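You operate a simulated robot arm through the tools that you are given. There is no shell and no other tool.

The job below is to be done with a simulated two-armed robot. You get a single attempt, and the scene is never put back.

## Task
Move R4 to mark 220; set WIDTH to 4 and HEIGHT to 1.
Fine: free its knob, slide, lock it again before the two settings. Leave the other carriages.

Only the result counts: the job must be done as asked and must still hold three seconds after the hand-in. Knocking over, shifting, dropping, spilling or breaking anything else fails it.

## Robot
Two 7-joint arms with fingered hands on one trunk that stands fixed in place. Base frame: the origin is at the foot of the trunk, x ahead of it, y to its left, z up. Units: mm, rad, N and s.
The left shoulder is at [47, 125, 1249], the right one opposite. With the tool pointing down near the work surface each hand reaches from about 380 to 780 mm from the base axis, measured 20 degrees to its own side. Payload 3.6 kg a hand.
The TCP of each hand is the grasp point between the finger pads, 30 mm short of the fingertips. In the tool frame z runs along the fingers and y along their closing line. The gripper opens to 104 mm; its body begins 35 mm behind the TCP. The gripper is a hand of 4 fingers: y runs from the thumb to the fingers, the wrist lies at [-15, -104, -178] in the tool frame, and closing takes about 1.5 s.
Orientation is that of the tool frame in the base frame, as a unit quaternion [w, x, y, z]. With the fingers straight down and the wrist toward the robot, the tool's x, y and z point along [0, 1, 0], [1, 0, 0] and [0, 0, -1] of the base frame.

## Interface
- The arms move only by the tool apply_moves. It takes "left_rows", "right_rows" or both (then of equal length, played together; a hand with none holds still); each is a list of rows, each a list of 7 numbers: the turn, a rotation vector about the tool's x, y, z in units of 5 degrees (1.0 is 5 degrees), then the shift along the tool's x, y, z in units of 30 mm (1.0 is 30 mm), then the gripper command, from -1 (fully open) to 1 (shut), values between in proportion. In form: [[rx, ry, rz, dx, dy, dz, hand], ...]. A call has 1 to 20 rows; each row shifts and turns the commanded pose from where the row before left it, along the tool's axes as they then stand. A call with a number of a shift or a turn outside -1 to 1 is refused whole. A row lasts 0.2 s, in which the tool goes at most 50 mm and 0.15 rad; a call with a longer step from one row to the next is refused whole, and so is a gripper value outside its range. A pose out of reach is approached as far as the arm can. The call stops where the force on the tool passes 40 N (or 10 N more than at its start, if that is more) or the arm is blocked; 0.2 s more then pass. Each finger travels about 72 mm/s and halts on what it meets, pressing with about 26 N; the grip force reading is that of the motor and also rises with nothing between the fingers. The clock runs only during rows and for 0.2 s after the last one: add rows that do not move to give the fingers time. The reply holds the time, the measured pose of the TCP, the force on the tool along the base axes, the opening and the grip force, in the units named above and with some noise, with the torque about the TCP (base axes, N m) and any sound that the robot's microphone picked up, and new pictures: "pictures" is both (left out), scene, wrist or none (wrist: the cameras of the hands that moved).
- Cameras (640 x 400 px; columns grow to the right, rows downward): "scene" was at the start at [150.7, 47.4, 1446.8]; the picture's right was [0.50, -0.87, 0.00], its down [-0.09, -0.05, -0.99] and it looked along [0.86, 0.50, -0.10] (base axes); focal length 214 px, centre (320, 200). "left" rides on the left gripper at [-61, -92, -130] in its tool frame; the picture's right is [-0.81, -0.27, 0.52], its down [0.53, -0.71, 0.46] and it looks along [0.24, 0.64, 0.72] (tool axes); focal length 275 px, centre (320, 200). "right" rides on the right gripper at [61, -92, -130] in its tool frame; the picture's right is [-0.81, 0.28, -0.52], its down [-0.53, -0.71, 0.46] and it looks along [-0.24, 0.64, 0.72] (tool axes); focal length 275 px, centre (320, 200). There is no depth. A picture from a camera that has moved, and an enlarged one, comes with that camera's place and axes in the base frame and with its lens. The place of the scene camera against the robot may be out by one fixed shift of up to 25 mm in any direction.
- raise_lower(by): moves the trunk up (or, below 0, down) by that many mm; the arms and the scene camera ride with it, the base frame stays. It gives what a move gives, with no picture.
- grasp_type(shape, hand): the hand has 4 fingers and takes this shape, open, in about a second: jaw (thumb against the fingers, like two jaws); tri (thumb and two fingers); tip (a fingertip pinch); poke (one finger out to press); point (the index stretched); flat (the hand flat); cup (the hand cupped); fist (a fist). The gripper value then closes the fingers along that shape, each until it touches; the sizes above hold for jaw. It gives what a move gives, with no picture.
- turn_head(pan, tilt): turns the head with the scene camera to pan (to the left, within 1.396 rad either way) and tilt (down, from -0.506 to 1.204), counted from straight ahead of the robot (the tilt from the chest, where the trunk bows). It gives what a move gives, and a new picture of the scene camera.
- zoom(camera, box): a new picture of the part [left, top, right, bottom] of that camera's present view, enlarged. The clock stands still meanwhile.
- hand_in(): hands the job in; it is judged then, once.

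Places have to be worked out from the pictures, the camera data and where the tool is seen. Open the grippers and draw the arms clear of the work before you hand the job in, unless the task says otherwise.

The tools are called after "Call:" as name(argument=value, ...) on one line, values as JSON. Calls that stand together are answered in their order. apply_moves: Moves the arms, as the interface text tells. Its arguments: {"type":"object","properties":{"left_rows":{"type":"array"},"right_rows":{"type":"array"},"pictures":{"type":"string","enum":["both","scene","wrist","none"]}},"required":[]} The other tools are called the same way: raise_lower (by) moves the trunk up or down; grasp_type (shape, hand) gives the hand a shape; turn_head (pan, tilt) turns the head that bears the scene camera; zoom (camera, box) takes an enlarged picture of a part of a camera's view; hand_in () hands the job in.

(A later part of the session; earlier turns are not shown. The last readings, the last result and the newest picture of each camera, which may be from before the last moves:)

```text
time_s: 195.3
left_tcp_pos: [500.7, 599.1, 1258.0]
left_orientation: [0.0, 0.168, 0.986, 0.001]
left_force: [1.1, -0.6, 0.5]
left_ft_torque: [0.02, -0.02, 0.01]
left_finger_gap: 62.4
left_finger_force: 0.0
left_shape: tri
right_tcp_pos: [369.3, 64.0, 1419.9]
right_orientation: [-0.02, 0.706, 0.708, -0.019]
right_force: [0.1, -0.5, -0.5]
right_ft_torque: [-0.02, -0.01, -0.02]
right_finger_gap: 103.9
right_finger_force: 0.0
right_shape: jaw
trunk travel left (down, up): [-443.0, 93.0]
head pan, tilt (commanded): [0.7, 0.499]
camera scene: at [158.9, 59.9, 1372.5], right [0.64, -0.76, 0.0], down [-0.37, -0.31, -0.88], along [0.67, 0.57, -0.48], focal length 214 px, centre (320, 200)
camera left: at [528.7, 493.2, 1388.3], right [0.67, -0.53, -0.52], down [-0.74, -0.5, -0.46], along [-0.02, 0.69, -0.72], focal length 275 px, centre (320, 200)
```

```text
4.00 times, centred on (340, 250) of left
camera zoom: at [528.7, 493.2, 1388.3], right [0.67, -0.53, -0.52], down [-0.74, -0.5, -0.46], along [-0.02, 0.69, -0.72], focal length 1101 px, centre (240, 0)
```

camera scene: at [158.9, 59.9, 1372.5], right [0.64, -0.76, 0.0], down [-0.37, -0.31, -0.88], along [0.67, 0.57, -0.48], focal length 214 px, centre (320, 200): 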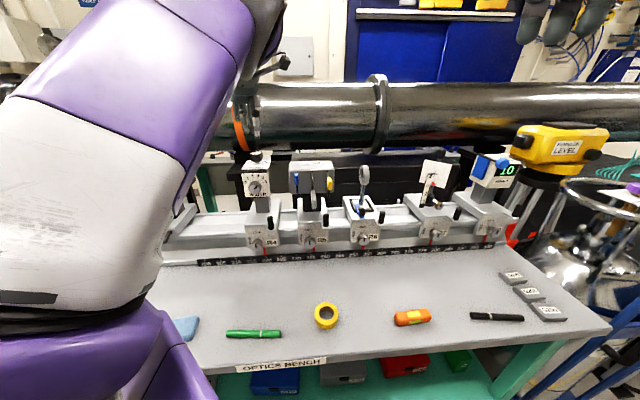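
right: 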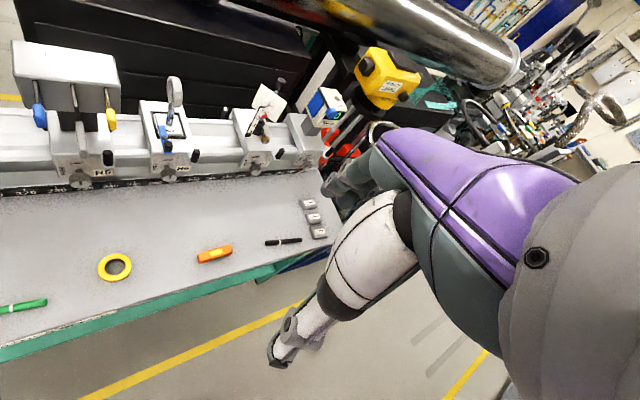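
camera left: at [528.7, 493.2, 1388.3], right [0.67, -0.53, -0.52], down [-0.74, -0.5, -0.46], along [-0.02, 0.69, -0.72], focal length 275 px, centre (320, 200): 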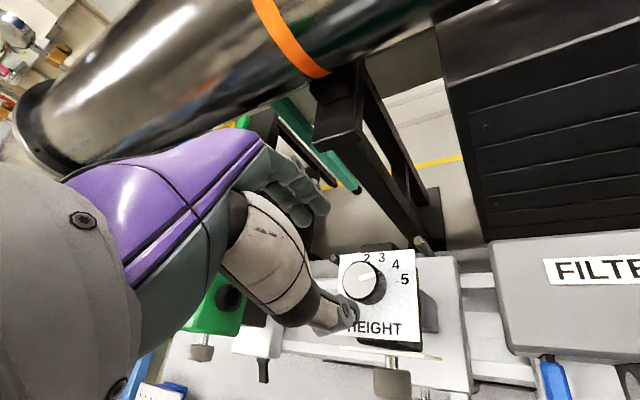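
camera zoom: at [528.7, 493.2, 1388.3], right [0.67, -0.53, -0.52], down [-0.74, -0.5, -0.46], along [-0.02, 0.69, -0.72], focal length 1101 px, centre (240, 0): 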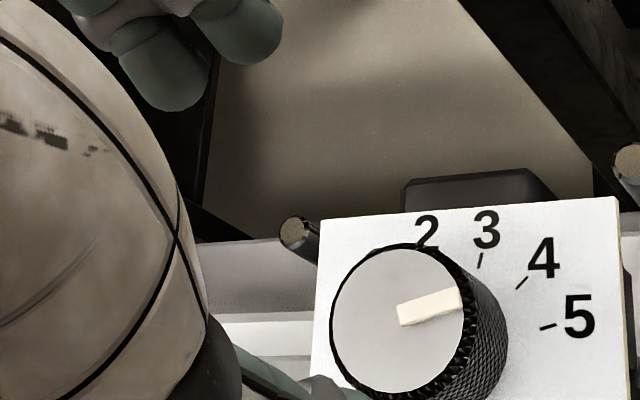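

The knob is within 2 mm of the TCP axis. Before descending I'll test how far I can turn counter-clockwise here (rz negative).

Call:
apply_moves(left_rows=[[0, 0, -1, 0, 0, 0, -0.2], [0, 0, -1, 0, 0, 0, -0.2], [0, 0, -1, 0, 0, 0, -0.2], [0, 0, -1, 0, 0, 0, -0.2], [0, 0, -1, 0, 0, 0, -0.2], [0, 0, -1, 0, 0, 0, -0.2], [0, 0, -1, 0, 0, 0, -0.2], [0, 0, -1, 0, 0, 0, -0.2], [0, 0, -1, 0, 0, 0, -0.2], [0, 0, -1, 0, 0, 0, -0.2], [0, 0, 0, 0, 0, 0, -0.2]], pictures="scene")

```text
time_s: 197.7
left_tcp_pos: [490.2, 592.7, 1257.0]
left_orientation: [0.0, -0.266, 0.964, 0.001]
left_force: [0.1, 0.0, -0.2]
left_ft_torque: [0.02, 0.0, 0.0]
left_finger_gap: 62.2
left_finger_force: 0.1
left_shape: tri
left hand out of reach, approached as far as the arm can: row 9, 10
right_tcp_pos: [369.3, 63.4, 1419.1]
right_orientation: [-0.02, 0.706, 0.707, -0.019]
right_force: [-0.7, -0.4, -1.7]
right_ft_torque: [-0.01, 0.01, 0.0]
right_finger_gap: 103.9
right_finger_force: 0.0
right_shape: jaw
trunk travel left (down, up): [-443.0, 93.0]
head pan, tilt (commanded): [0.7, 0.499]
camera scene: at [158.5, 60.2, 1372.5], right [0.64, -0.76, 0.0], down [-0.37, -0.31, -0.88], along [0.67, 0.57, -0.48], focal length 214 px, centre (320, 200)
```

scene: 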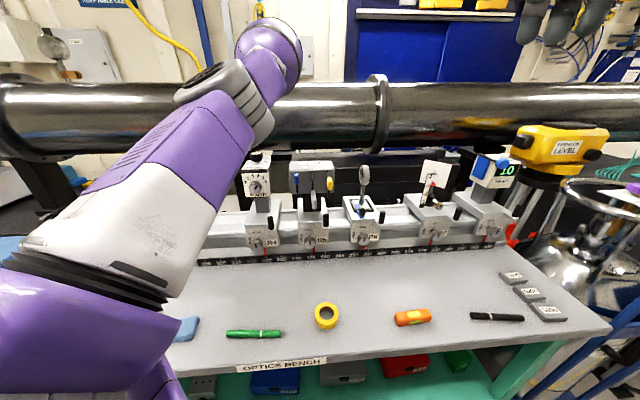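

The turn is available up to ≈111° before the reach limit. I'll rotate back to ≈61° and re-centre over the knob.

Call:
apply_moves(left_rows=[[0, 0, 1, 0, 0, 0, -0.2], [0, 0, 1, 0, 0, 0, -0.2], [0, 0, 1, 0, 0, 0, -0.2], [0, 0, 1, 0, 0, 0, -0.2], [0, 0, 1, 0, 0, 0, -0.2], [0, 0, 1, 0, 0, 0, -0.2], [0, 0, 1, 0, 0, 0, -0.2], [0, 0, 1, 0, 0, 0, -0.2], [0, 0, 1, 0, 0, 0, -0.2], [0, 0, 1, 0, 0, 0, -0.2], [0, 0, 1, 0, 0, 0, -0.2], [0, 0, 1, 0, 0, 0, -0.2], [0, 0, 0, 0, 0, 0, -0.2]], pictures="wrist")

```text
time_s: 200.5
left_tcp_pos: [490.4, 593.2, 1257.0]
left_orientation: [0.0, 0.252, 0.968, 0.0]
left_force: [-0.1, -0.1, -0.3]
left_ft_torque: [0.03, -0.03, 0.01]
left_finger_gap: 62.2
left_finger_force: 0.1
left_shape: tri
right_tcp_pos: [370.5, 63.2, 1420.2]
right_orientation: [-0.02, 0.707, 0.707, -0.018]
right_force: [0.2, -0.5, -0.2]
right_ft_torque: [-0.03, 0.01, 0.0]
right_finger_gap: 103.6
right_finger_force: 0.2
right_shape: jaw
trunk travel left (down, up): [-443.0, 93.0]
head pan, tilt (commanded): [0.7, 0.499]
camera left: at [499.6, 483.8, 1387.2], right [0.57, -0.64, -0.52], down [-0.81, -0.36, -0.46], along [0.1, 0.68, -0.72], focal length 275 px, centre (320, 200)
```

left: 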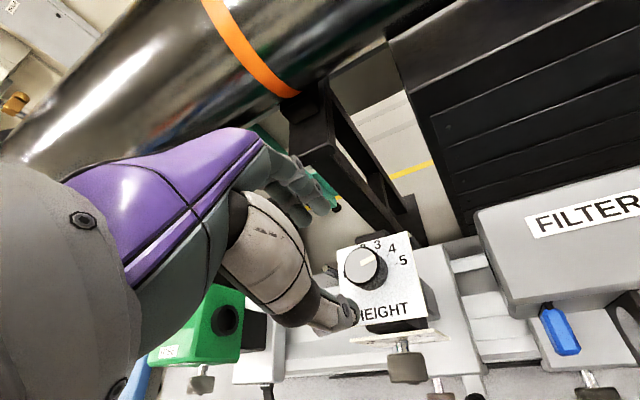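

At ≈61° it's reachable. I'll shift 11 mm onto the knob axis and descend so the fingertips straddle the HEIGHT knob.

Call:
apply_moves(left_rows=[[0, 0, 0, -0.17, 0.317, 0, -0.2], [0, 0, 0, 0, 0, 0.6, -0.2], [0, 0, 0, 0, 0, 0.6, -0.2], [0, 0, 0, 0, 0, 0, -0.2]], pictures="wrist")

Call:
zoom(camera="left", box=[260, 180, 420, 280])

Call:
zoom(camera="scene", box=[200, 120, 328, 200])

```text
time_s: 201.5
left_tcp_pos: [499.0, 599.1, 1221.4]
left_orientation: [0.0, 0.254, 0.967, 0.0]
left_force: [0.2, 0.0, 0.4]
left_ft_torque: [0.0, 0.02, 0.0]
left_finger_gap: 62.1
left_finger_force: 0.1
left_shape: tri
right_tcp_pos: [370.3, 64.1, 1420.3]
right_orientation: [-0.02, 0.706, 0.708, -0.018]
right_force: [-0.5, -0.5, 0.1]
right_ft_torque: [-0.01, -0.04, 0.02]
right_finger_gap: 103.5
right_finger_force: 0.0
right_shape: jaw
trunk travel left (down, up): [-443.0, 93.0]
head pan, tilt (commanded): [0.7, 0.499]
camera left: at [508.2, 489.4, 1351.5], right [0.57, -0.64, -0.52], down [-0.81, -0.36, -0.46], along [0.1, 0.68, -0.72], focal length 275 px, centre (320, 200)
```

left: 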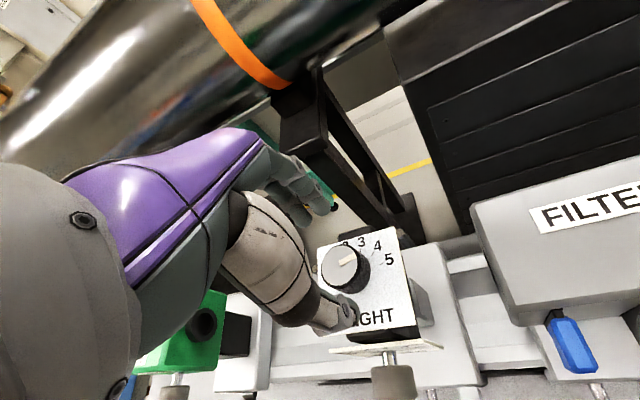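

```text
4.00 times, centred on (340, 230) of left
camera zoom: at [508.2, 489.4, 1351.5], right [0.57, -0.64, -0.52], down [-0.81, -0.36, -0.46], along [0.1, 0.68, -0.72], focal length 1101 px, centre (240, 80)
```

zoom: 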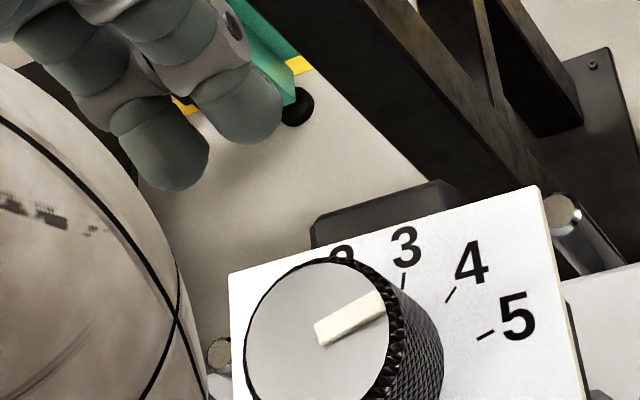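

```text
5.00 times, centred on (264, 160) of scene
camera zoom: at [158.4, 59.9, 1372.6], right [0.64, -0.76, 0.0], down [-0.37, -0.31, -0.88], along [0.67, 0.57, -0.48], focal length 1072 px, centre (600, 400)
```

zoom: 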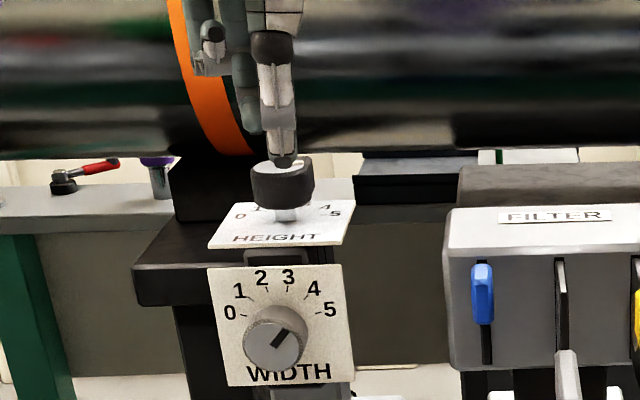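

The knob is centred under the TCP (within ~1 mm). Descend the last 33 mm and grip.

Call:
apply_moves(left_rows=[[0, 0, 0, -0.03, 0.02, 0.55, -0.2], [0, 0, 0, 0, 0, 0.55, -0.2], [0, 0, 0, 0, 0, 0, -0.2]], pictures="none")

Call:
zoom(camera="scene", box=[230, 140, 294, 180])

```text
time_s: 202.3
left_tcp_pos: [499.8, 597.8, 1186.4]
left_orientation: [-0.001, 0.252, 0.968, 0.001]
left_force: [-0.3, -0.4, 0.4]
left_ft_torque: [-0.03, 0.02, -0.01]
left_finger_gap: 62.2
left_finger_force: 0.0
left_shape: tri
right_tcp_pos: [370.2, 63.5, 1419.7]
right_orientation: [-0.021, 0.706, 0.708, -0.017]
right_force: [0.0, -0.5, -0.2]
right_ft_torque: [0.01, -0.03, -0.04]
right_finger_gap: 103.7
right_finger_force: 0.2
right_shape: jaw
trunk travel left (down, up): [-443.0, 93.0]
head pan, tilt (commanded): [0.7, 0.499]
```

```text
10.00 times, centred on (262, 160) of scene
camera zoom: at [158.5, 60.0, 1372.5], right [0.64, -0.76, 0.0], down [-0.37, -0.31, -0.88], along [0.67, 0.57, -0.48], focal length 2145 px, centre (900, 600)
```

zoom: 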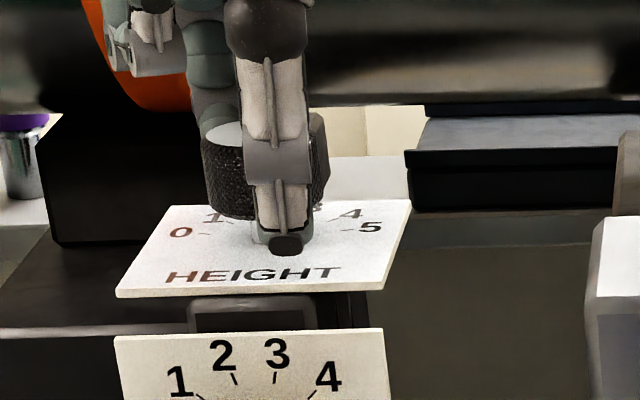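

The thumb and fingers are around the knob just above the plate. Close the grip.

Call:
apply_moves(left_rows=[[0, 0, 0, 0, 0, 0, 0.6], [0, 0, 0, 0, 0, 0, 1], [0, 0, 0, 0, 0, 0, 1], [0, 0, 0, 0, 0, 0, 1], [0, 0, 0, 0, 0, 0, 1], [0, 0, 0, 0, 0, 0, 1], [0, 0, 0, 0, 0, 0, 1], [0, 0, 0, 0, 0, 0, 1]], pictures="wrist")

Call:
zoom(camera="left", box=[260, 180, 420, 280])

```text
time_s: 204.1
left_tcp_pos: [500.6, 599.1, 1188.3]
left_orientation: [-0.001, 0.253, 0.967, 0.001]
left_force: [0.0, -0.3, -3.1]
left_ft_torque: [0.0, -0.02, 0.04]
left_finger_gap: 24.7
left_finger_force: 26.6
left_shape: tri
right_tcp_pos: [370.2, 63.9, 1418.7]
right_orientation: [-0.021, 0.706, 0.707, -0.017]
right_force: [0.2, 0.8, 0.3]
right_ft_torque: [-0.02, 0.04, -0.03]
right_finger_gap: 103.5
right_finger_force: 0.0
right_shape: jaw
trunk travel left (down, up): [-443.0, 93.0]
head pan, tilt (commanded): [0.7, 0.499]
camera left: at [509.2, 489.5, 1317.2], right [0.57, -0.64, -0.52], down [-0.81, -0.36, -0.45], along [0.1, 0.68, -0.72], focal length 275 px, centre (320, 200)
```

left: 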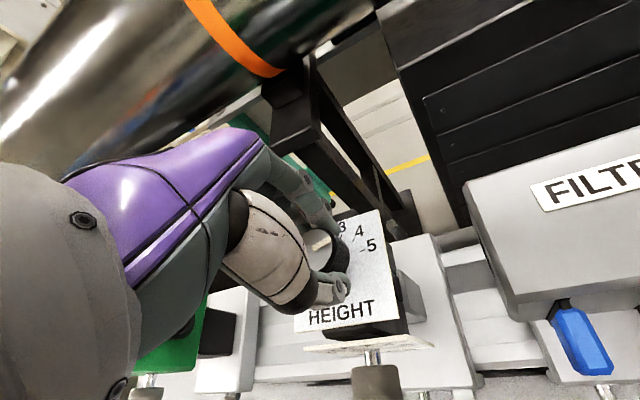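

```text
4.00 times, centred on (340, 230) of left
camera zoom: at [509.2, 489.5, 1317.2], right [0.57, -0.64, -0.52], down [-0.81, -0.36, -0.45], along [0.1, 0.68, -0.72], focal length 1101 px, centre (240, 80)
```

zoom: 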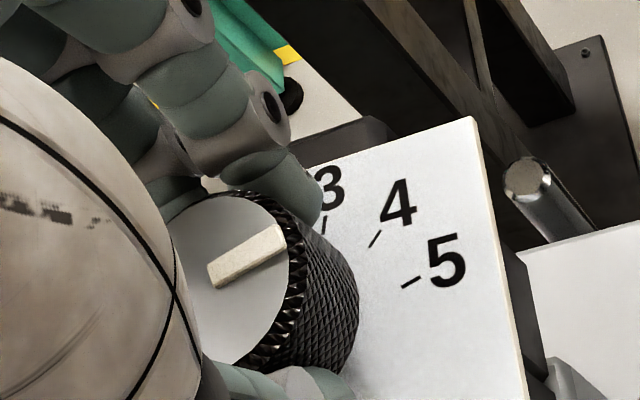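

Firm, centred grip. Turn counter-clockwise 45°.

Call:
apply_moves(left_rows=[[0, 0, -1, 0, 0, 0, 1], [0, 0, -1, 0, 0, 0, 1], [0, 0, -1, 0, 0, 0, 1], [0, 0, -1, 0, 0, 0, 1], [0, 0, -1, 0, 0, 0, 1], [0, 0, -1, 0, 0, 0, 1], [0, 0, -1, 0, 0, 0, 1], [0, 0, -1, 0, 0, 0, 1], [0, 0, -1, 0, 0, 0, 1], [0, 0, 0, 0, 0, 0, 1]], pictures="wrist")

Call:
zoom(camera="left", box=[260, 180, 420, 280])

```text
time_s: 206.3
left_tcp_pos: [500.3, 598.9, 1188.0]
left_orientation: [-0.002, -0.137, 0.991, 0.001]
left_force: [-2.4, 2.7, -5.3]
left_ft_torque: [0.12, 0.03, -0.01]
left_finger_gap: 24.1
left_finger_force: 25.7
left_shape: tri
right_tcp_pos: [369.5, 64.5, 1419.7]
right_orientation: [-0.021, 0.706, 0.708, -0.018]
right_force: [0.2, -0.6, 0.1]
right_ft_torque: [0.01, -0.01, 0.0]
right_finger_gap: 103.7
right_finger_force: 0.0
right_shape: jaw
trunk travel left (down, up): [-443.0, 93.0]
head pan, tilt (commanded): [0.7, 0.499]
camera left: at [584.6, 529.2, 1317.4], right [0.85, -0.04, -0.52], down [-0.32, -0.83, -0.46], along [-0.41, 0.55, -0.72], focal length 275 px, centre (320, 200)
```

left: 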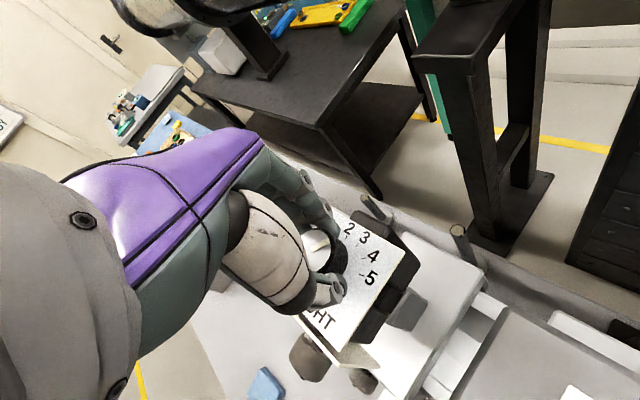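

```text
4.00 times, centred on (340, 230) of left
camera zoom: at [584.6, 529.2, 1317.4], right [0.85, -0.04, -0.52], down [-0.32, -0.83, -0.46], along [-0.41, 0.55, -0.72], focal length 1101 px, centre (240, 80)
```

zoom: 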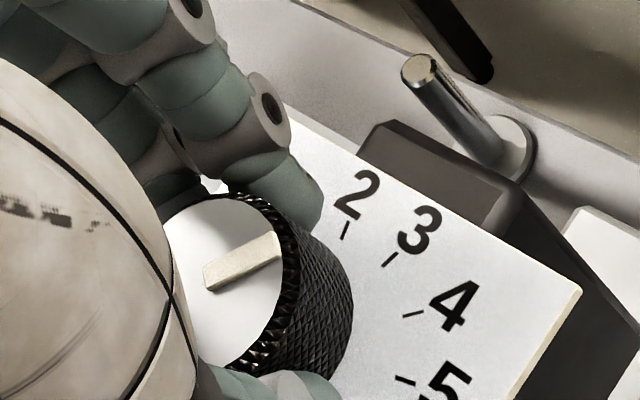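

The knob followed 45° cleanly. I'll open, rotate the hand back in place around the knob, re-grip, and turn again.

Call:
apply_moves(left_rows=[[0, 0, 0, 0, 0, 0, 0.4], [0, 0, 0, 0, 0, 0, 0.0], [0, 0, 0, 0, 0, 0, -0.2], [0, 0, 0, 0, 0, 0, -0.2], [0, 0, 1, 0, 0, 0, -0.2], [0, 0, 1, 0, 0, 0, -0.2], [0, 0, 1, 0, 0, 0, -0.2], [0, 0, 1, 0, 0, 0, -0.2], [0, 0, 1, 0, 0, 0, -0.2], [0, 0, 1, 0, 0, 0, -0.2], [0, 0, 1, 0, 0, 0, -0.2], [0, 0, 1, 0, 0, 0, -0.2], [0, 0, 1, 0, 0, 0, -0.2], [0, 0, 0, 0, 0, 0, -0.2]], pictures="wrist")

Call:
zoom(camera="left", box=[260, 180, 420, 280])

```text
time_s: 209.3
left_tcp_pos: [500.1, 599.2, 1187.6]
left_orientation: [-0.001, 0.252, 0.968, 0.001]
left_force: [0.2, -0.3, 0.2]
left_ft_torque: [0.01, -0.02, -0.01]
left_finger_gap: 62.1
left_finger_force: 0.2
left_shape: tri
right_tcp_pos: [370.8, 63.5, 1419.5]
right_orientation: [-0.02, 0.706, 0.707, -0.017]
right_force: [-0.1, 0.4, 0.0]
right_ft_torque: [-0.01, 0.04, 0.01]
right_finger_gap: 103.5
right_finger_force: 0.0
right_shape: jaw
trunk travel left (down, up): [-443.0, 93.0]
head pan, tilt (commanded): [0.7, 0.499]
camera left: at [509.8, 489.2, 1318.1], right [0.57, -0.64, -0.52], down [-0.81, -0.36, -0.46], along [0.1, 0.68, -0.72], focal length 275 px, centre (320, 200)
```

left: 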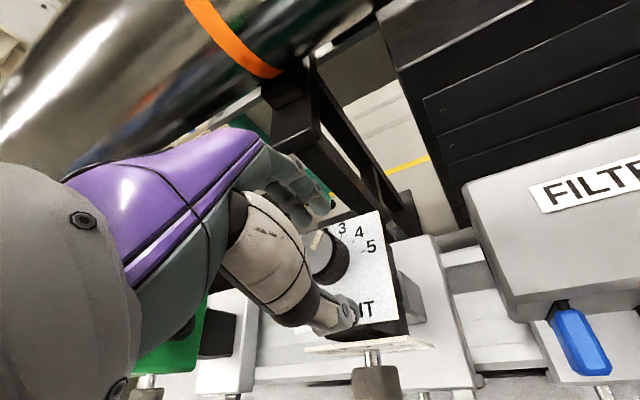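

```text
4.00 times, centred on (340, 230) of left
camera zoom: at [509.8, 489.2, 1318.1], right [0.57, -0.64, -0.52], down [-0.81, -0.36, -0.46], along [0.1, 0.68, -0.72], focal length 1101 px, centre (240, 80)
```

zoom: 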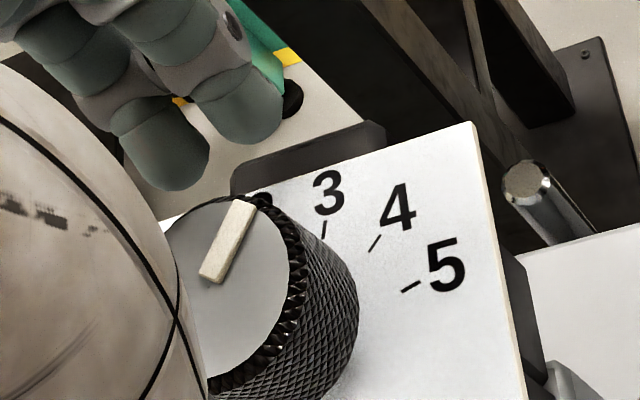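

The pointer moved from ≈73° to ≈29°. Grip again and turn another 45°, then prepare for the last part.

Call:
apply_moves(left_rows=[[0, 0, 0, 0, 0, 0, 0.6], [0, 0, 0, 0, 0, 0, 1], [0, 0, 0, 0, 0, 0, 1], [0, 0, 0, 0, 0, 0, 1], [0, 0, 0, 0, 0, 0, 1], [0, 0, 0, 0, 0, 0, 1], [0, 0, 0, 0, 0, 0, 1], [0, 0, -1, 0, 0, 0, 1], [0, 0, -1, 0, 0, 0, 1], [0, 0, -1, 0, 0, 0, 1], [0, 0, -1, 0, 0, 0, 1], [0, 0, -1, 0, 0, 0, 1], [0, 0, -1, 0, 0, 0, 1], [0, 0, -1, 0, 0, 0, 1], [0, 0, -1, 0, 0, 0, 1], [0, 0, -1, 0, 0, 0, 1], [0, 0, 0, 0, 0, 0, 1]], pictures="none")

Call:
apply_moves(left_rows=[[0, 0, 0, 0, 0, 0, 0.4], [0, 0, 0, 0, 0, 0, 0.0], [0, 0, 0, 0, 0, 0, -0.2], [0, 0, 0, 0, 0, 0, -0.2], [0, 0, 1, 0, 0, 0, -0.2], [0, 0, 1, 0, 0, 0, -0.2], [0, 0, 1, 0, 0, 0, -0.2], [0, 0, 1, 0, 0, 0, -0.2], [0, 0, 1, 0, 0, 0, -0.2], [0, 0, 1, 0, 0, 0, -0.2], [0, 0, 1, 0, 0, 0, -0.2], [0, 0, 1, 0, 0, 0, -0.2], [0, 0, 1, 0, 0, 0, -0.2], [0, 0, 0, 0, 0, 0, -0.2]], pictures="wrist")

Call:
zoom(camera="left", box=[260, 180, 420, 280])

```text
time_s: 212.9
left_tcp_pos: [500.0, 601.3, 1187.0]
left_orientation: [0.0, -0.137, 0.991, 0.0]
left_force: [-0.2, 2.8, -0.4]
left_ft_torque: [0.1, 0.02, 0.02]
left_finger_gap: 24.6
left_finger_force: 26.0
left_shape: tri
right_tcp_pos: [369.5, 64.1, 1420.5]
right_orientation: [-0.02, 0.706, 0.707, -0.018]
right_force: [-0.6, 0.2, -0.6]
right_ft_torque: [-0.02, -0.02, 0.0]
right_finger_gap: 103.5
right_finger_force: 0.1
right_shape: jaw
trunk travel left (down, up): [-443.0, 93.0]
head pan, tilt (commanded): [0.7, 0.499]
```

```text
time_s: 215.9
left_tcp_pos: [500.5, 598.1, 1186.6]
left_orientation: [-0.001, 0.253, 0.967, 0.001]
left_force: [0.5, 0.5, 0.4]
left_ft_torque: [0.01, -0.01, 0.02]
left_finger_gap: 62.1
left_finger_force: 0.1
left_shape: tri
right_tcp_pos: [370.6, 64.0, 1419.8]
right_orientation: [-0.02, 0.706, 0.707, -0.018]
right_force: [0.5, -0.7, -0.6]
right_ft_torque: [0.0, 0.02, 0.0]
right_finger_gap: 103.5
right_finger_force: 0.0
right_shape: jaw
trunk travel left (down, up): [-443.0, 93.0]
head pan, tilt (commanded): [0.7, 0.499]
camera left: at [509.3, 489.0, 1317.6], right [0.57, -0.64, -0.52], down [-0.81, -0.36, -0.46], along [0.1, 0.68, -0.72], focal length 275 px, centre (320, 200)
```

left: 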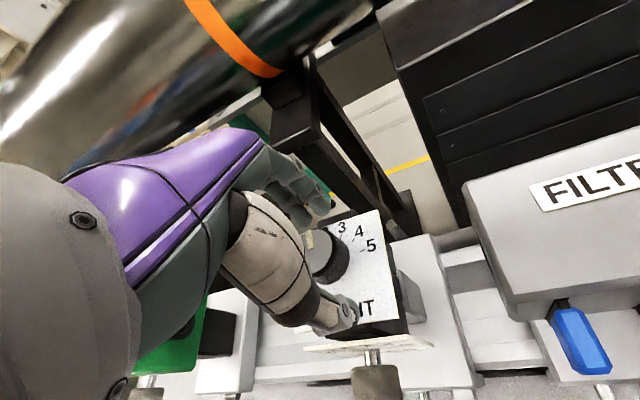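

```text
4.00 times, centred on (340, 230) of left
camera zoom: at [509.3, 489.0, 1317.6], right [0.57, -0.64, -0.52], down [-0.81, -0.36, -0.46], along [0.1, 0.68, -0.72], focal length 1101 px, centre (240, 80)
```

zoom: 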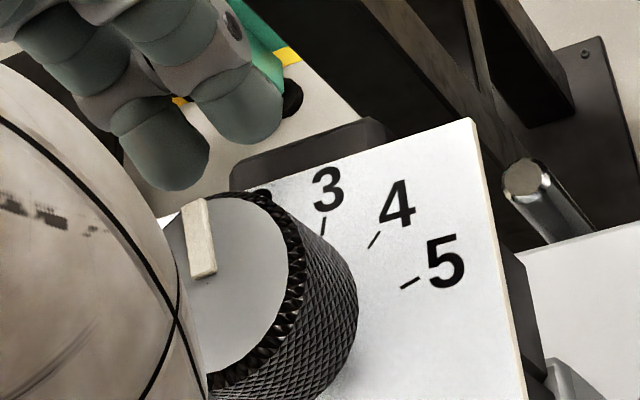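

The pointer is now ≈-5° (between 2 and 3). I need ≈40° more to reach 1 (-45°). Grip and turn 40°.

Call:
apply_moves(left_rows=[[0, 0, 0, 0, 0, 0, 0.6], [0, 0, 0, 0, 0, 0, 1], [0, 0, 0, 0, 0, 0, 1], [0, 0, 0, 0, 0, 0, 1], [0, 0, 0, 0, 0, 0, 1], [0, 0, 0, 0, 0, 0, 1], [0, 0, 0, 0, 0, 0, 1], [0, 0, 0, 0, 0, 0, 1], [0, 0, -1, 0, 0, 0, 1], [0, 0, -1, 0, 0, 0, 1], [0, 0, -1, 0, 0, 0, 1], [0, 0, -1, 0, 0, 0, 1], [0, 0, -1, 0, 0, 0, 1], [0, 0, -1, 0, 0, 0, 1], [0, 0, -1, 0, 0, 0, 1], [0, 0, -1, 0, 0, 0, 1], [0, 0, 0, 0, 0, 0, 1]], pictures="wrist")

Call:
zoom(camera="left", box=[260, 180, 420, 280])

Call:
zoom(camera="scene", box=[230, 140, 294, 180])

```text
time_s: 219.5
left_tcp_pos: [499.2, 599.9, 1187.4]
left_orientation: [-0.001, -0.094, 0.996, 0.001]
left_force: [-2.4, -0.2, -3.4]
left_ft_torque: [0.02, 0.06, -0.02]
left_finger_gap: 25.0
left_finger_force: 25.7
left_shape: tri
right_tcp_pos: [370.9, 63.9, 1419.5]
right_orientation: [-0.021, 0.706, 0.707, -0.018]
right_force: [0.3, 0.0, -0.4]
right_ft_torque: [0.01, -0.03, 0.01]
right_finger_gap: 103.9
right_finger_force: 0.2
right_shape: jaw
trunk travel left (down, up): [-443.0, 93.0]
head pan, tilt (commanded): [0.7, 0.499]
camera left: at [577.3, 521.8, 1317.7], right [0.85, -0.12, -0.52], down [-0.39, -0.8, -0.46], along [-0.36, 0.59, -0.72], focal length 275 px, centre (320, 200)
```

left: 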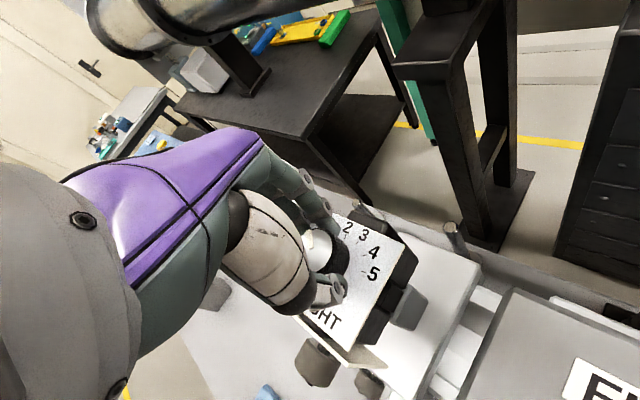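

```text
4.00 times, centred on (340, 230) of left
camera zoom: at [577.3, 521.8, 1317.7], right [0.85, -0.12, -0.52], down [-0.39, -0.8, -0.46], along [-0.36, 0.59, -0.72], focal length 1101 px, centre (240, 80)
```

zoom: 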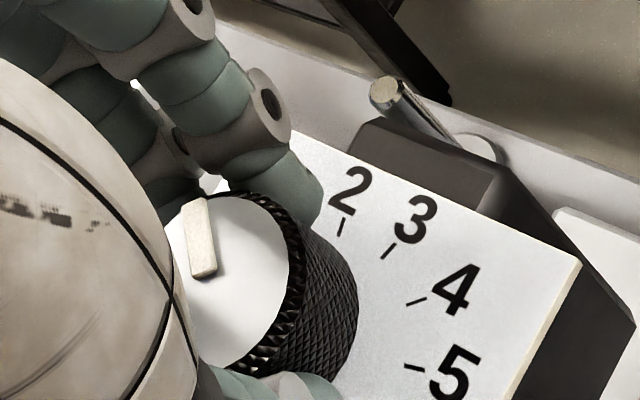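

```text
10.00 times, centred on (262, 160) of scene
camera zoom: at [158.4, 60.5, 1372.5], right [0.64, -0.76, 0.0], down [-0.37, -0.31, -0.88], along [0.67, 0.57, -0.48], focal length 2145 px, centre (900, 600)
```

zoom: 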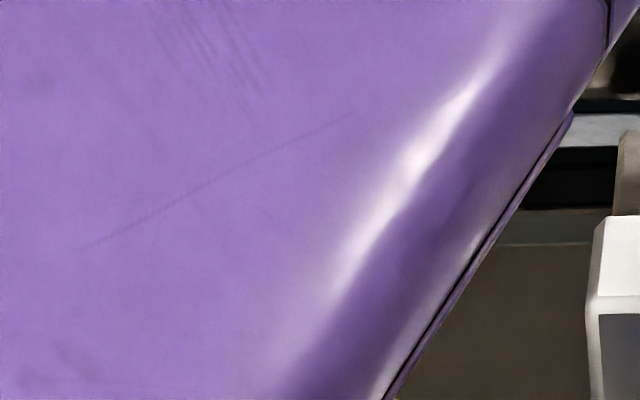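

The pointer computes to ≈-45°, i.e. the 1 mark. I'll release and lift straight up to verify.

Call:
apply_moves(left_rows=[[0, 0, 0, 0, 0, 0, 0.4], [0, 0, 0, 0, 0, 0, 0.0], [0, 0, 0, 0, 0, 0, -0.2], [0, 0, 0, 0, 0, 0, -0.2], [0, 0, 0, 0, 0, -0.5, -0.2], [0, 0, 0, 0, 0, -0.7, -0.2], [0, 0, 0, 0, 0, -0.7, -0.2], [0, 0, 0, 0, 0, -0.5, -0.2], [0, 0, 0, 0, 0, 0, -0.2]], pictures="wrist")

Call:
zoom(camera="left", box=[280, 180, 440, 280])

```text
time_s: 221.5
left_tcp_pos: [499.8, 601.4, 1260.2]
left_orientation: [-0.001, -0.093, 0.996, 0.0]
left_force: [0.4, 0.7, 1.0]
left_ft_torque: [0.0, -0.01, 0.02]
left_finger_gap: 61.6
left_finger_force: 0.0
left_shape: tri
right_tcp_pos: [370.4, 64.0, 1419.6]
right_orientation: [-0.02, 0.706, 0.707, -0.018]
right_force: [-0.1, 1.0, 0.2]
right_ft_torque: [-0.03, -0.04, 0.02]
right_finger_gap: 103.8
right_finger_force: 0.0
right_shape: jaw
trunk travel left (down, up): [-443.0, 93.0]
head pan, tilt (commanded): [0.7, 0.499]
camera left: at [577.7, 522.1, 1389.7], right [0.85, -0.12, -0.52], down [-0.39, -0.8, -0.46], along [-0.36, 0.59, -0.72], focal length 275 px, centre (320, 200)
```

left: 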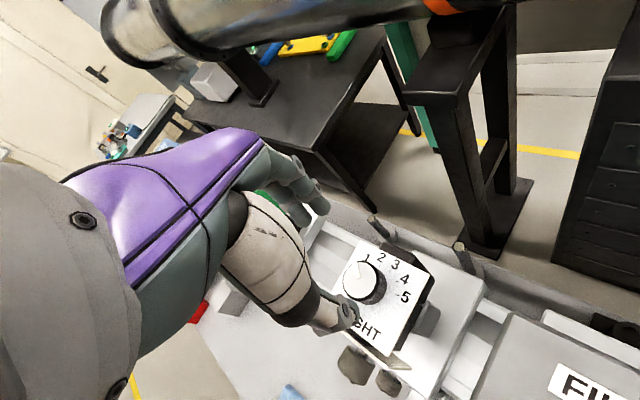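

```text
4.00 times, centred on (360, 230) of left
camera zoom: at [577.7, 522.1, 1389.7], right [0.85, -0.12, -0.52], down [-0.39, -0.8, -0.46], along [-0.36, 0.59, -0.72], focal length 1101 px, centre (160, 80)
```

zoom: 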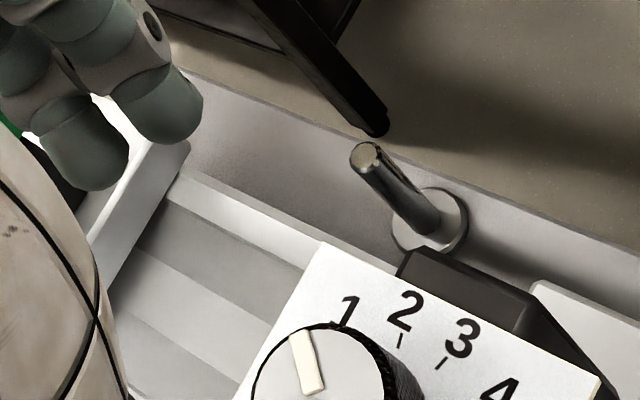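

Call:
zoom(camera="left", box=[320, 230, 440, 305])

Call:
turn_head(pan=0.75, tilt=0.5)

```text
5.33 times, centred on (380, 268) of left
camera zoom: at [577.7, 522.1, 1389.7], right [0.85, -0.12, -0.52], down [-0.39, -0.8, -0.46], along [-0.36, 0.59, -0.72], focal length 1468 px, centre (0, -160)
```

zoom: 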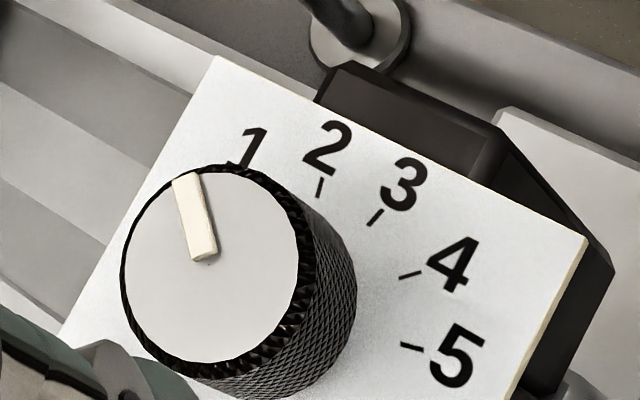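

```text
time_s: 222.1
left_tcp_pos: [500.1, 599.9, 1258.8]
left_orientation: [0.0, -0.093, 0.996, 0.001]
left_force: [-1.0, 0.7, -0.5]
left_ft_torque: [0.01, 0.03, -0.01]
left_finger_gap: 61.9
left_finger_force: 0.0
left_shape: tri
right_tcp_pos: [369.9, 64.1, 1419.7]
right_orientation: [-0.02, 0.707, 0.707, -0.017]
right_force: [-0.9, 0.0, -0.1]
right_ft_torque: [-0.01, 0.03, -0.01]
right_finger_gap: 103.6
right_finger_force: 0.1
right_shape: jaw
trunk travel left (down, up): [-443.0, 93.0]
head pan, tilt (commanded): [0.75, 0.499]
camera scene: at [155.5, 63.5, 1372.5], right [0.68, -0.73, 0.0], down [-0.35, -0.33, -0.88], along [0.64, 0.6, -0.48], focal length 214 px, centre (320, 200)
```

scene: 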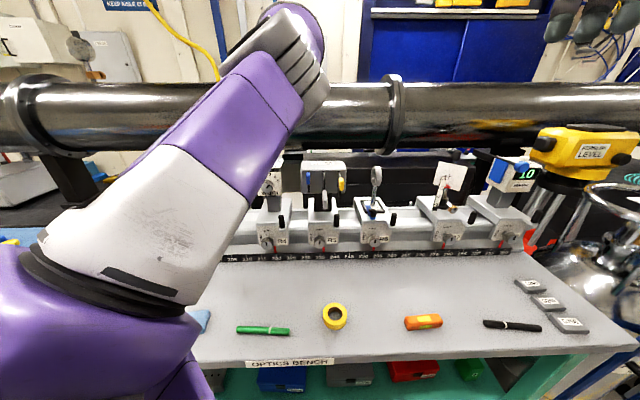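

HEIGHT reads ≈1 (pointer ≈-46°). Next, restore R5's blue filter slide: I'll move above and in front of it at safe height, and turn the hand so its closing line runs along the rail.

Call:
apply_moves(left_rows=[[0, 0, 0, 0.03, -0.83, 0, -0.2], [0, 0, 0, 0.03, -0.83, 0, -0.2], [0, 0, 0, 0.03, -0.83, 0, -0.2], [0, 0, 0, 0.03, -0.83, 0, -0.2], [0, 0, 0, 0.03, -0.83, 0, -0.2], [0, 0, 0, 0.03, -0.83, 0, -0.2], [0, 0, 0, 0, 0, 0, -0.2]], pictures="both")

```text
time_s: 223.7
left_tcp_pos: [523.8, 451.8, 1259.9]
left_orientation: [0.0, -0.095, 0.996, 0.001]
left_force: [0.1, -1.6, -0.4]
left_ft_torque: [0.02, 0.01, -0.01]
left_finger_gap: 62.0
left_finger_force: 0.0
left_shape: tri
right_tcp_pos: [369.5, 64.4, 1420.0]
right_orientation: [-0.02, 0.706, 0.707, -0.018]
right_force: [-0.9, 0.4, -0.9]
right_ft_torque: [-0.01, -0.01, 0.0]
right_finger_gap: 103.7
right_finger_force: 0.1
right_shape: jaw
trunk travel left (down, up): [-443.0, 93.0]
head pan, tilt (commanded): [0.75, 0.499]
camera scene: at [155.4, 64.0, 1372.5], right [0.68, -0.73, 0.0], down [-0.35, -0.33, -0.88], along [0.64, 0.6, -0.48], focal length 214 px, centre (320, 200)
camera left: at [601.2, 374.0, 1389.9], right [0.85, -0.12, -0.52], down [-0.39, -0.8, -0.46], along [-0.36, 0.59, -0.72], focal length 275 px, centre (320, 200)
```

scene: 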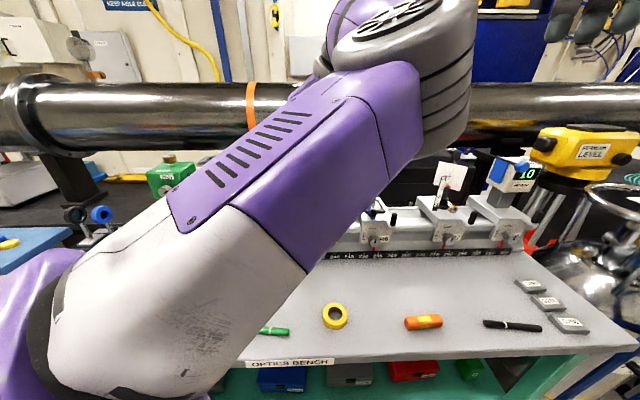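
left: 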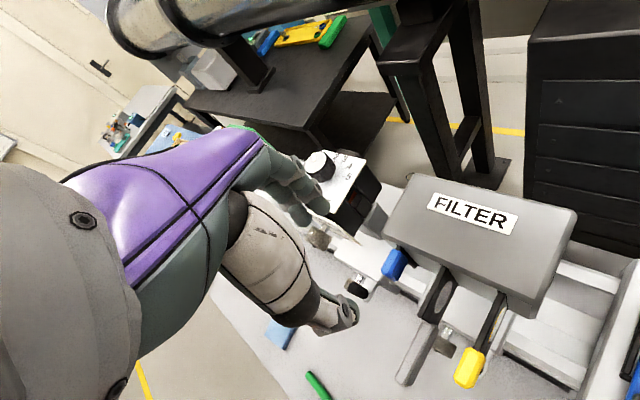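

No reach trouble. I'll zoom in on the three slides for accurate geometry.

Call:
zoom(camera="left", box=[360, 230, 560, 355])

Call:
zoom(camera="left", box=[360, 225, 440, 275])

Call:
zoom(camera="left", box=[400, 300, 560, 400])

```text
3.20 times, centred on (460, 292) of left
camera zoom: at [601.2, 374.0, 1389.9], right [0.85, -0.12, -0.52], down [-0.39, -0.8, -0.46], along [-0.36, 0.59, -0.72], focal length 881 px, centre (-128, -96)
```

zoom: 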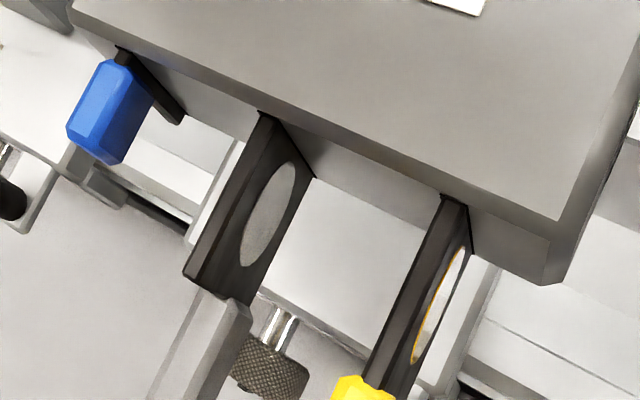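

```text
8.00 times, centred on (400, 250) of left
camera zoom: at [601.2, 374.0, 1389.9], right [0.85, -0.12, -0.52], down [-0.39, -0.8, -0.46], along [-0.36, 0.59, -0.72], focal length 2202 px, centre (-320, -200)
```

zoom: 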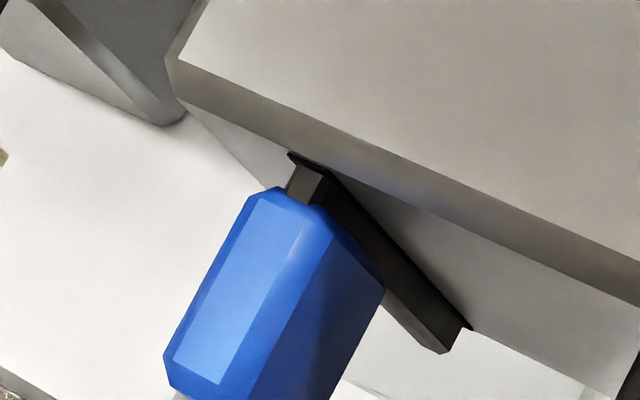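

```text
4.00 times, centred on (480, 350) of left
camera zoom: at [601.2, 374.0, 1389.9], right [0.85, -0.12, -0.52], down [-0.39, -0.8, -0.46], along [-0.36, 0.59, -0.72], focal length 1101 px, centre (-320, -400)
```

zoom: 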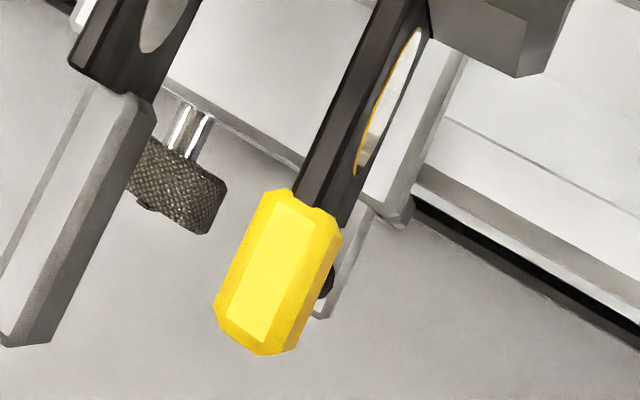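

Geometry is clear: the blue handle spans n≈704–726 (u≈51.5), the yellow's spans n≈664–688, so blue must come out ≈40 mm. I'll turn the hand so it closes along the rail (thumb between blue and grey slides), with a reduced opening.

Call:
apply_moves(left_rows=[[0, 0, -1, 0, 0, 0, 0.0], [0, 0, -1, 0, 0, 0, 0.2], [0, 0, -1, 0, 0, 0, 0.4], [0, 0, -1, 0, 0, 0, 0.5], [0, 0, -1, 0, 0, 0, 0.54], [0, 0, -1, 0, 0, 0, 0.54], [0, 0, -0.8, 0, 0, 0, 0.54], [0, 0, 0, 0, 0, 0, 0.54]], pictures="both")

```text
time_s: 225.5
left_tcp_pos: [523.3, 452.3, 1259.7]
left_orientation: [0.0, -0.381, 0.925, 0.001]
left_force: [0.6, -0.3, -0.2]
left_ft_torque: [-0.05, 0.0, 0.03]
left_finger_gap: 24.3
left_finger_force: 0.1
left_shape: tri
right_tcp_pos: [369.2, 63.0, 1420.4]
right_orientation: [-0.02, 0.706, 0.707, -0.018]
right_force: [-0.4, -0.3, 0.2]
right_ft_torque: [-0.03, 0.04, 0.01]
right_finger_gap: 103.5
right_finger_force: 0.1
right_shape: jaw
trunk travel left (down, up): [-443.0, 93.0]
head pan, tilt (commanded): [0.75, 0.499]
camera scene: at [155.5, 63.2, 1372.5], right [0.68, -0.73, 0.0], down [-0.35, -0.33, -0.88], along [0.64, 0.6, -0.48], focal length 214 px, centre (320, 200)
camera left: at [631.5, 430.1, 1390.1], right [0.77, 0.38, -0.52], down [0.12, -0.88, -0.46], along [-0.63, 0.29, -0.72], focal length 275 px, centre (320, 200)
```

scene: 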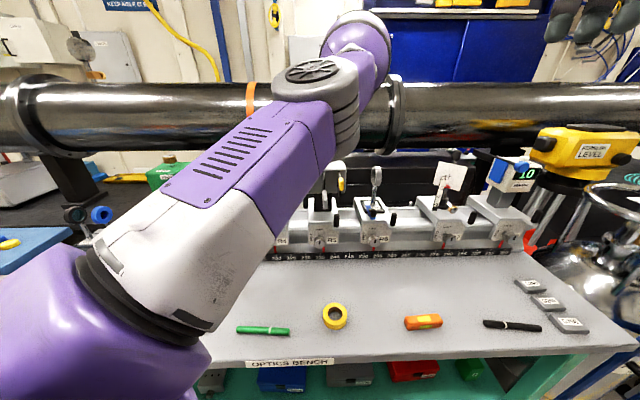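
left: 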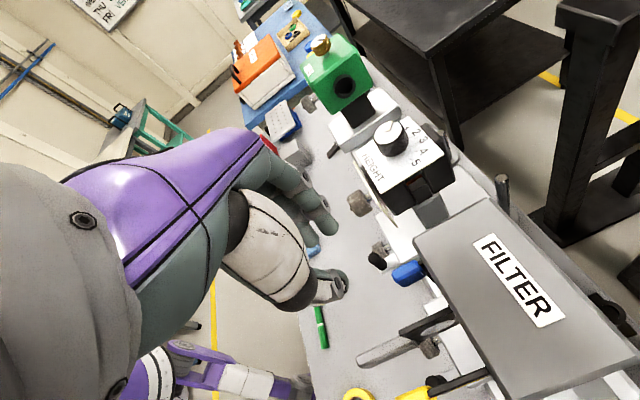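

Call:
zoom(camera="left", box=[360, 240, 456, 300])

Call:
zoom(camera="left", box=[340, 280, 500, 400])

Call:
zoom(camera="left", box=[370, 110, 434, 150])

```text
6.67 times, centred on (408, 270) of left
camera zoom: at [631.5, 430.1, 1390.1], right [0.77, 0.38, -0.52], down [0.12, -0.88, -0.46], along [-0.63, 0.29, -0.72], focal length 1835 px, centre (-267, -267)
```

zoom: 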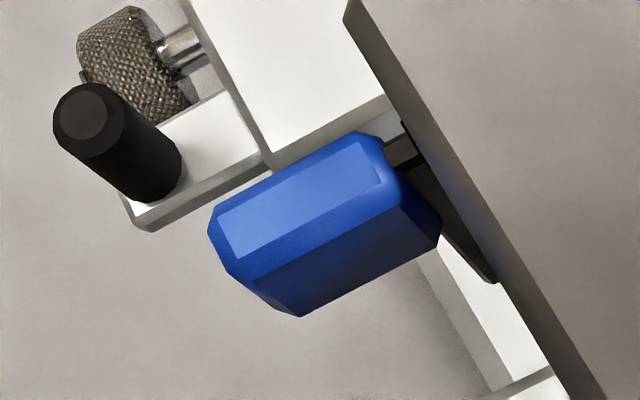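

```text
3.33 times, centred on (420, 340) of left
camera zoom: at [631.5, 430.1, 1390.1], right [0.77, 0.38, -0.52], down [0.12, -0.88, -0.46], along [-0.63, 0.29, -0.72], focal length 918 px, centre (-13, -267)
```

zoom: 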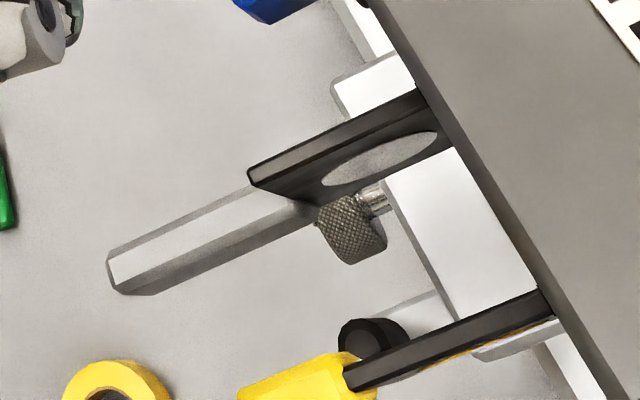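

```text
10.00 times, centred on (402, 130) of left
camera zoom: at [631.5, 430.1, 1390.1], right [0.77, 0.38, -0.52], down [0.12, -0.88, -0.46], along [-0.63, 0.29, -0.72], focal length 2753 px, centre (-500, 900)
```

zoom: 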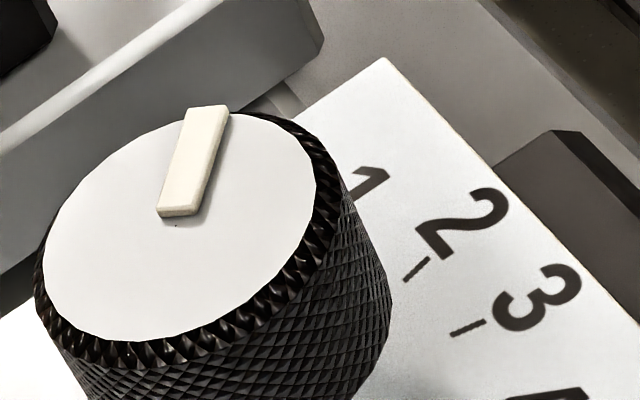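

Triangulating from the two latest wrist views, the blue handle's top is at z≈1127, centred at u≈43.5, n≈718; yellow's is at n≈675, so about 43 mm to pull. HEIGHT still reads 1. I'll position above the blue handle and descend part-way.

Call:
apply_moves(left_rows=[[0, 0, 0, -0.54, 0.226, 0, 0.54], [0, 0, 0, 0, 0, 0.8, 0.54], [0, 0, 0, 0, 0, 0.8, 0.54], [0, 0, 0, 0, 0, 0.7, 0.54], [0, 0, 0, 0, 0, 0, 0.54]], pictures="wrist")

Call:
zoom(camera="left", box=[300, 180, 460, 280])

Call:
zoom(camera="scene", box=[280, 130, 376, 190])

```text
time_s: 226.7
left_tcp_pos: [522.6, 452.6, 1190.3]
left_orientation: [0.0, -0.381, 0.925, 0.001]
left_force: [0.0, 0.3, 0.0]
left_ft_torque: [-0.02, 0.02, 0.02]
left_finger_gap: 24.2
left_finger_force: 0.0
left_shape: tri
left hand out of reach, approached as far as the arm can: row 1
right_tcp_pos: [369.6, 63.6, 1419.8]
right_orientation: [-0.021, 0.706, 0.708, -0.018]
right_force: [-0.3, 0.1, -0.4]
right_ft_torque: [-0.01, 0.01, 0.05]
right_finger_gap: 103.8
right_finger_force: 0.0
right_shape: jaw
trunk travel left (down, up): [-443.0, 93.0]
head pan, tilt (commanded): [0.75, 0.499]
camera left: at [631.5, 430.4, 1320.5], right [0.77, 0.38, -0.52], down [0.12, -0.88, -0.46], along [-0.63, 0.29, -0.72], focal length 275 px, centre (320, 200)
```

left: 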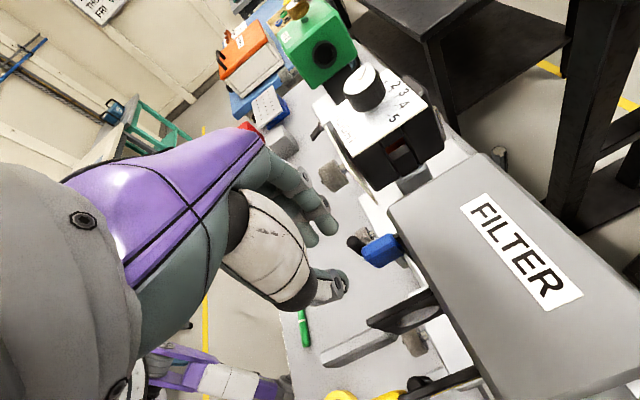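

```text
4.00 times, centred on (380, 230) of left
camera zoom: at [631.5, 430.4, 1320.5], right [0.77, 0.38, -0.52], down [0.12, -0.88, -0.46], along [-0.63, 0.29, -0.72], focal length 1101 px, centre (80, 80)
```

zoom: 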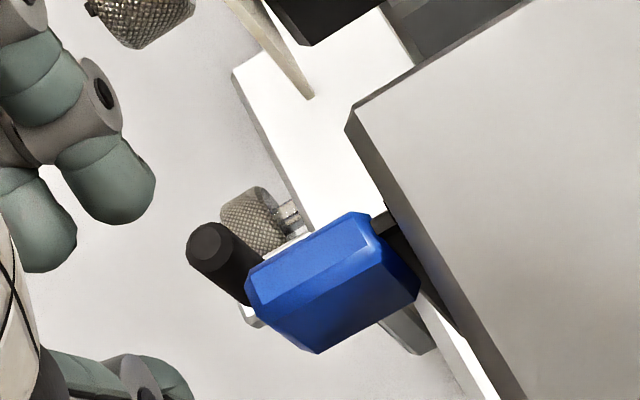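

```text
6.67 times, centred on (328, 160) of scene
camera zoom: at [155.2, 63.6, 1372.6], right [0.68, -0.73, 0.0], down [-0.35, -0.33, -0.88], along [0.64, 0.6, -0.48], focal length 1430 px, centre (267, 467)
```

zoom: 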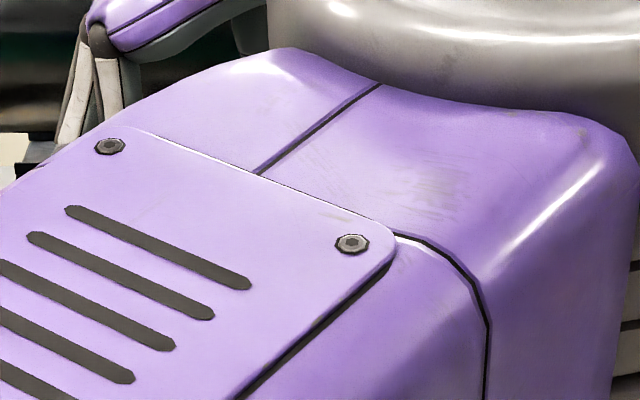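

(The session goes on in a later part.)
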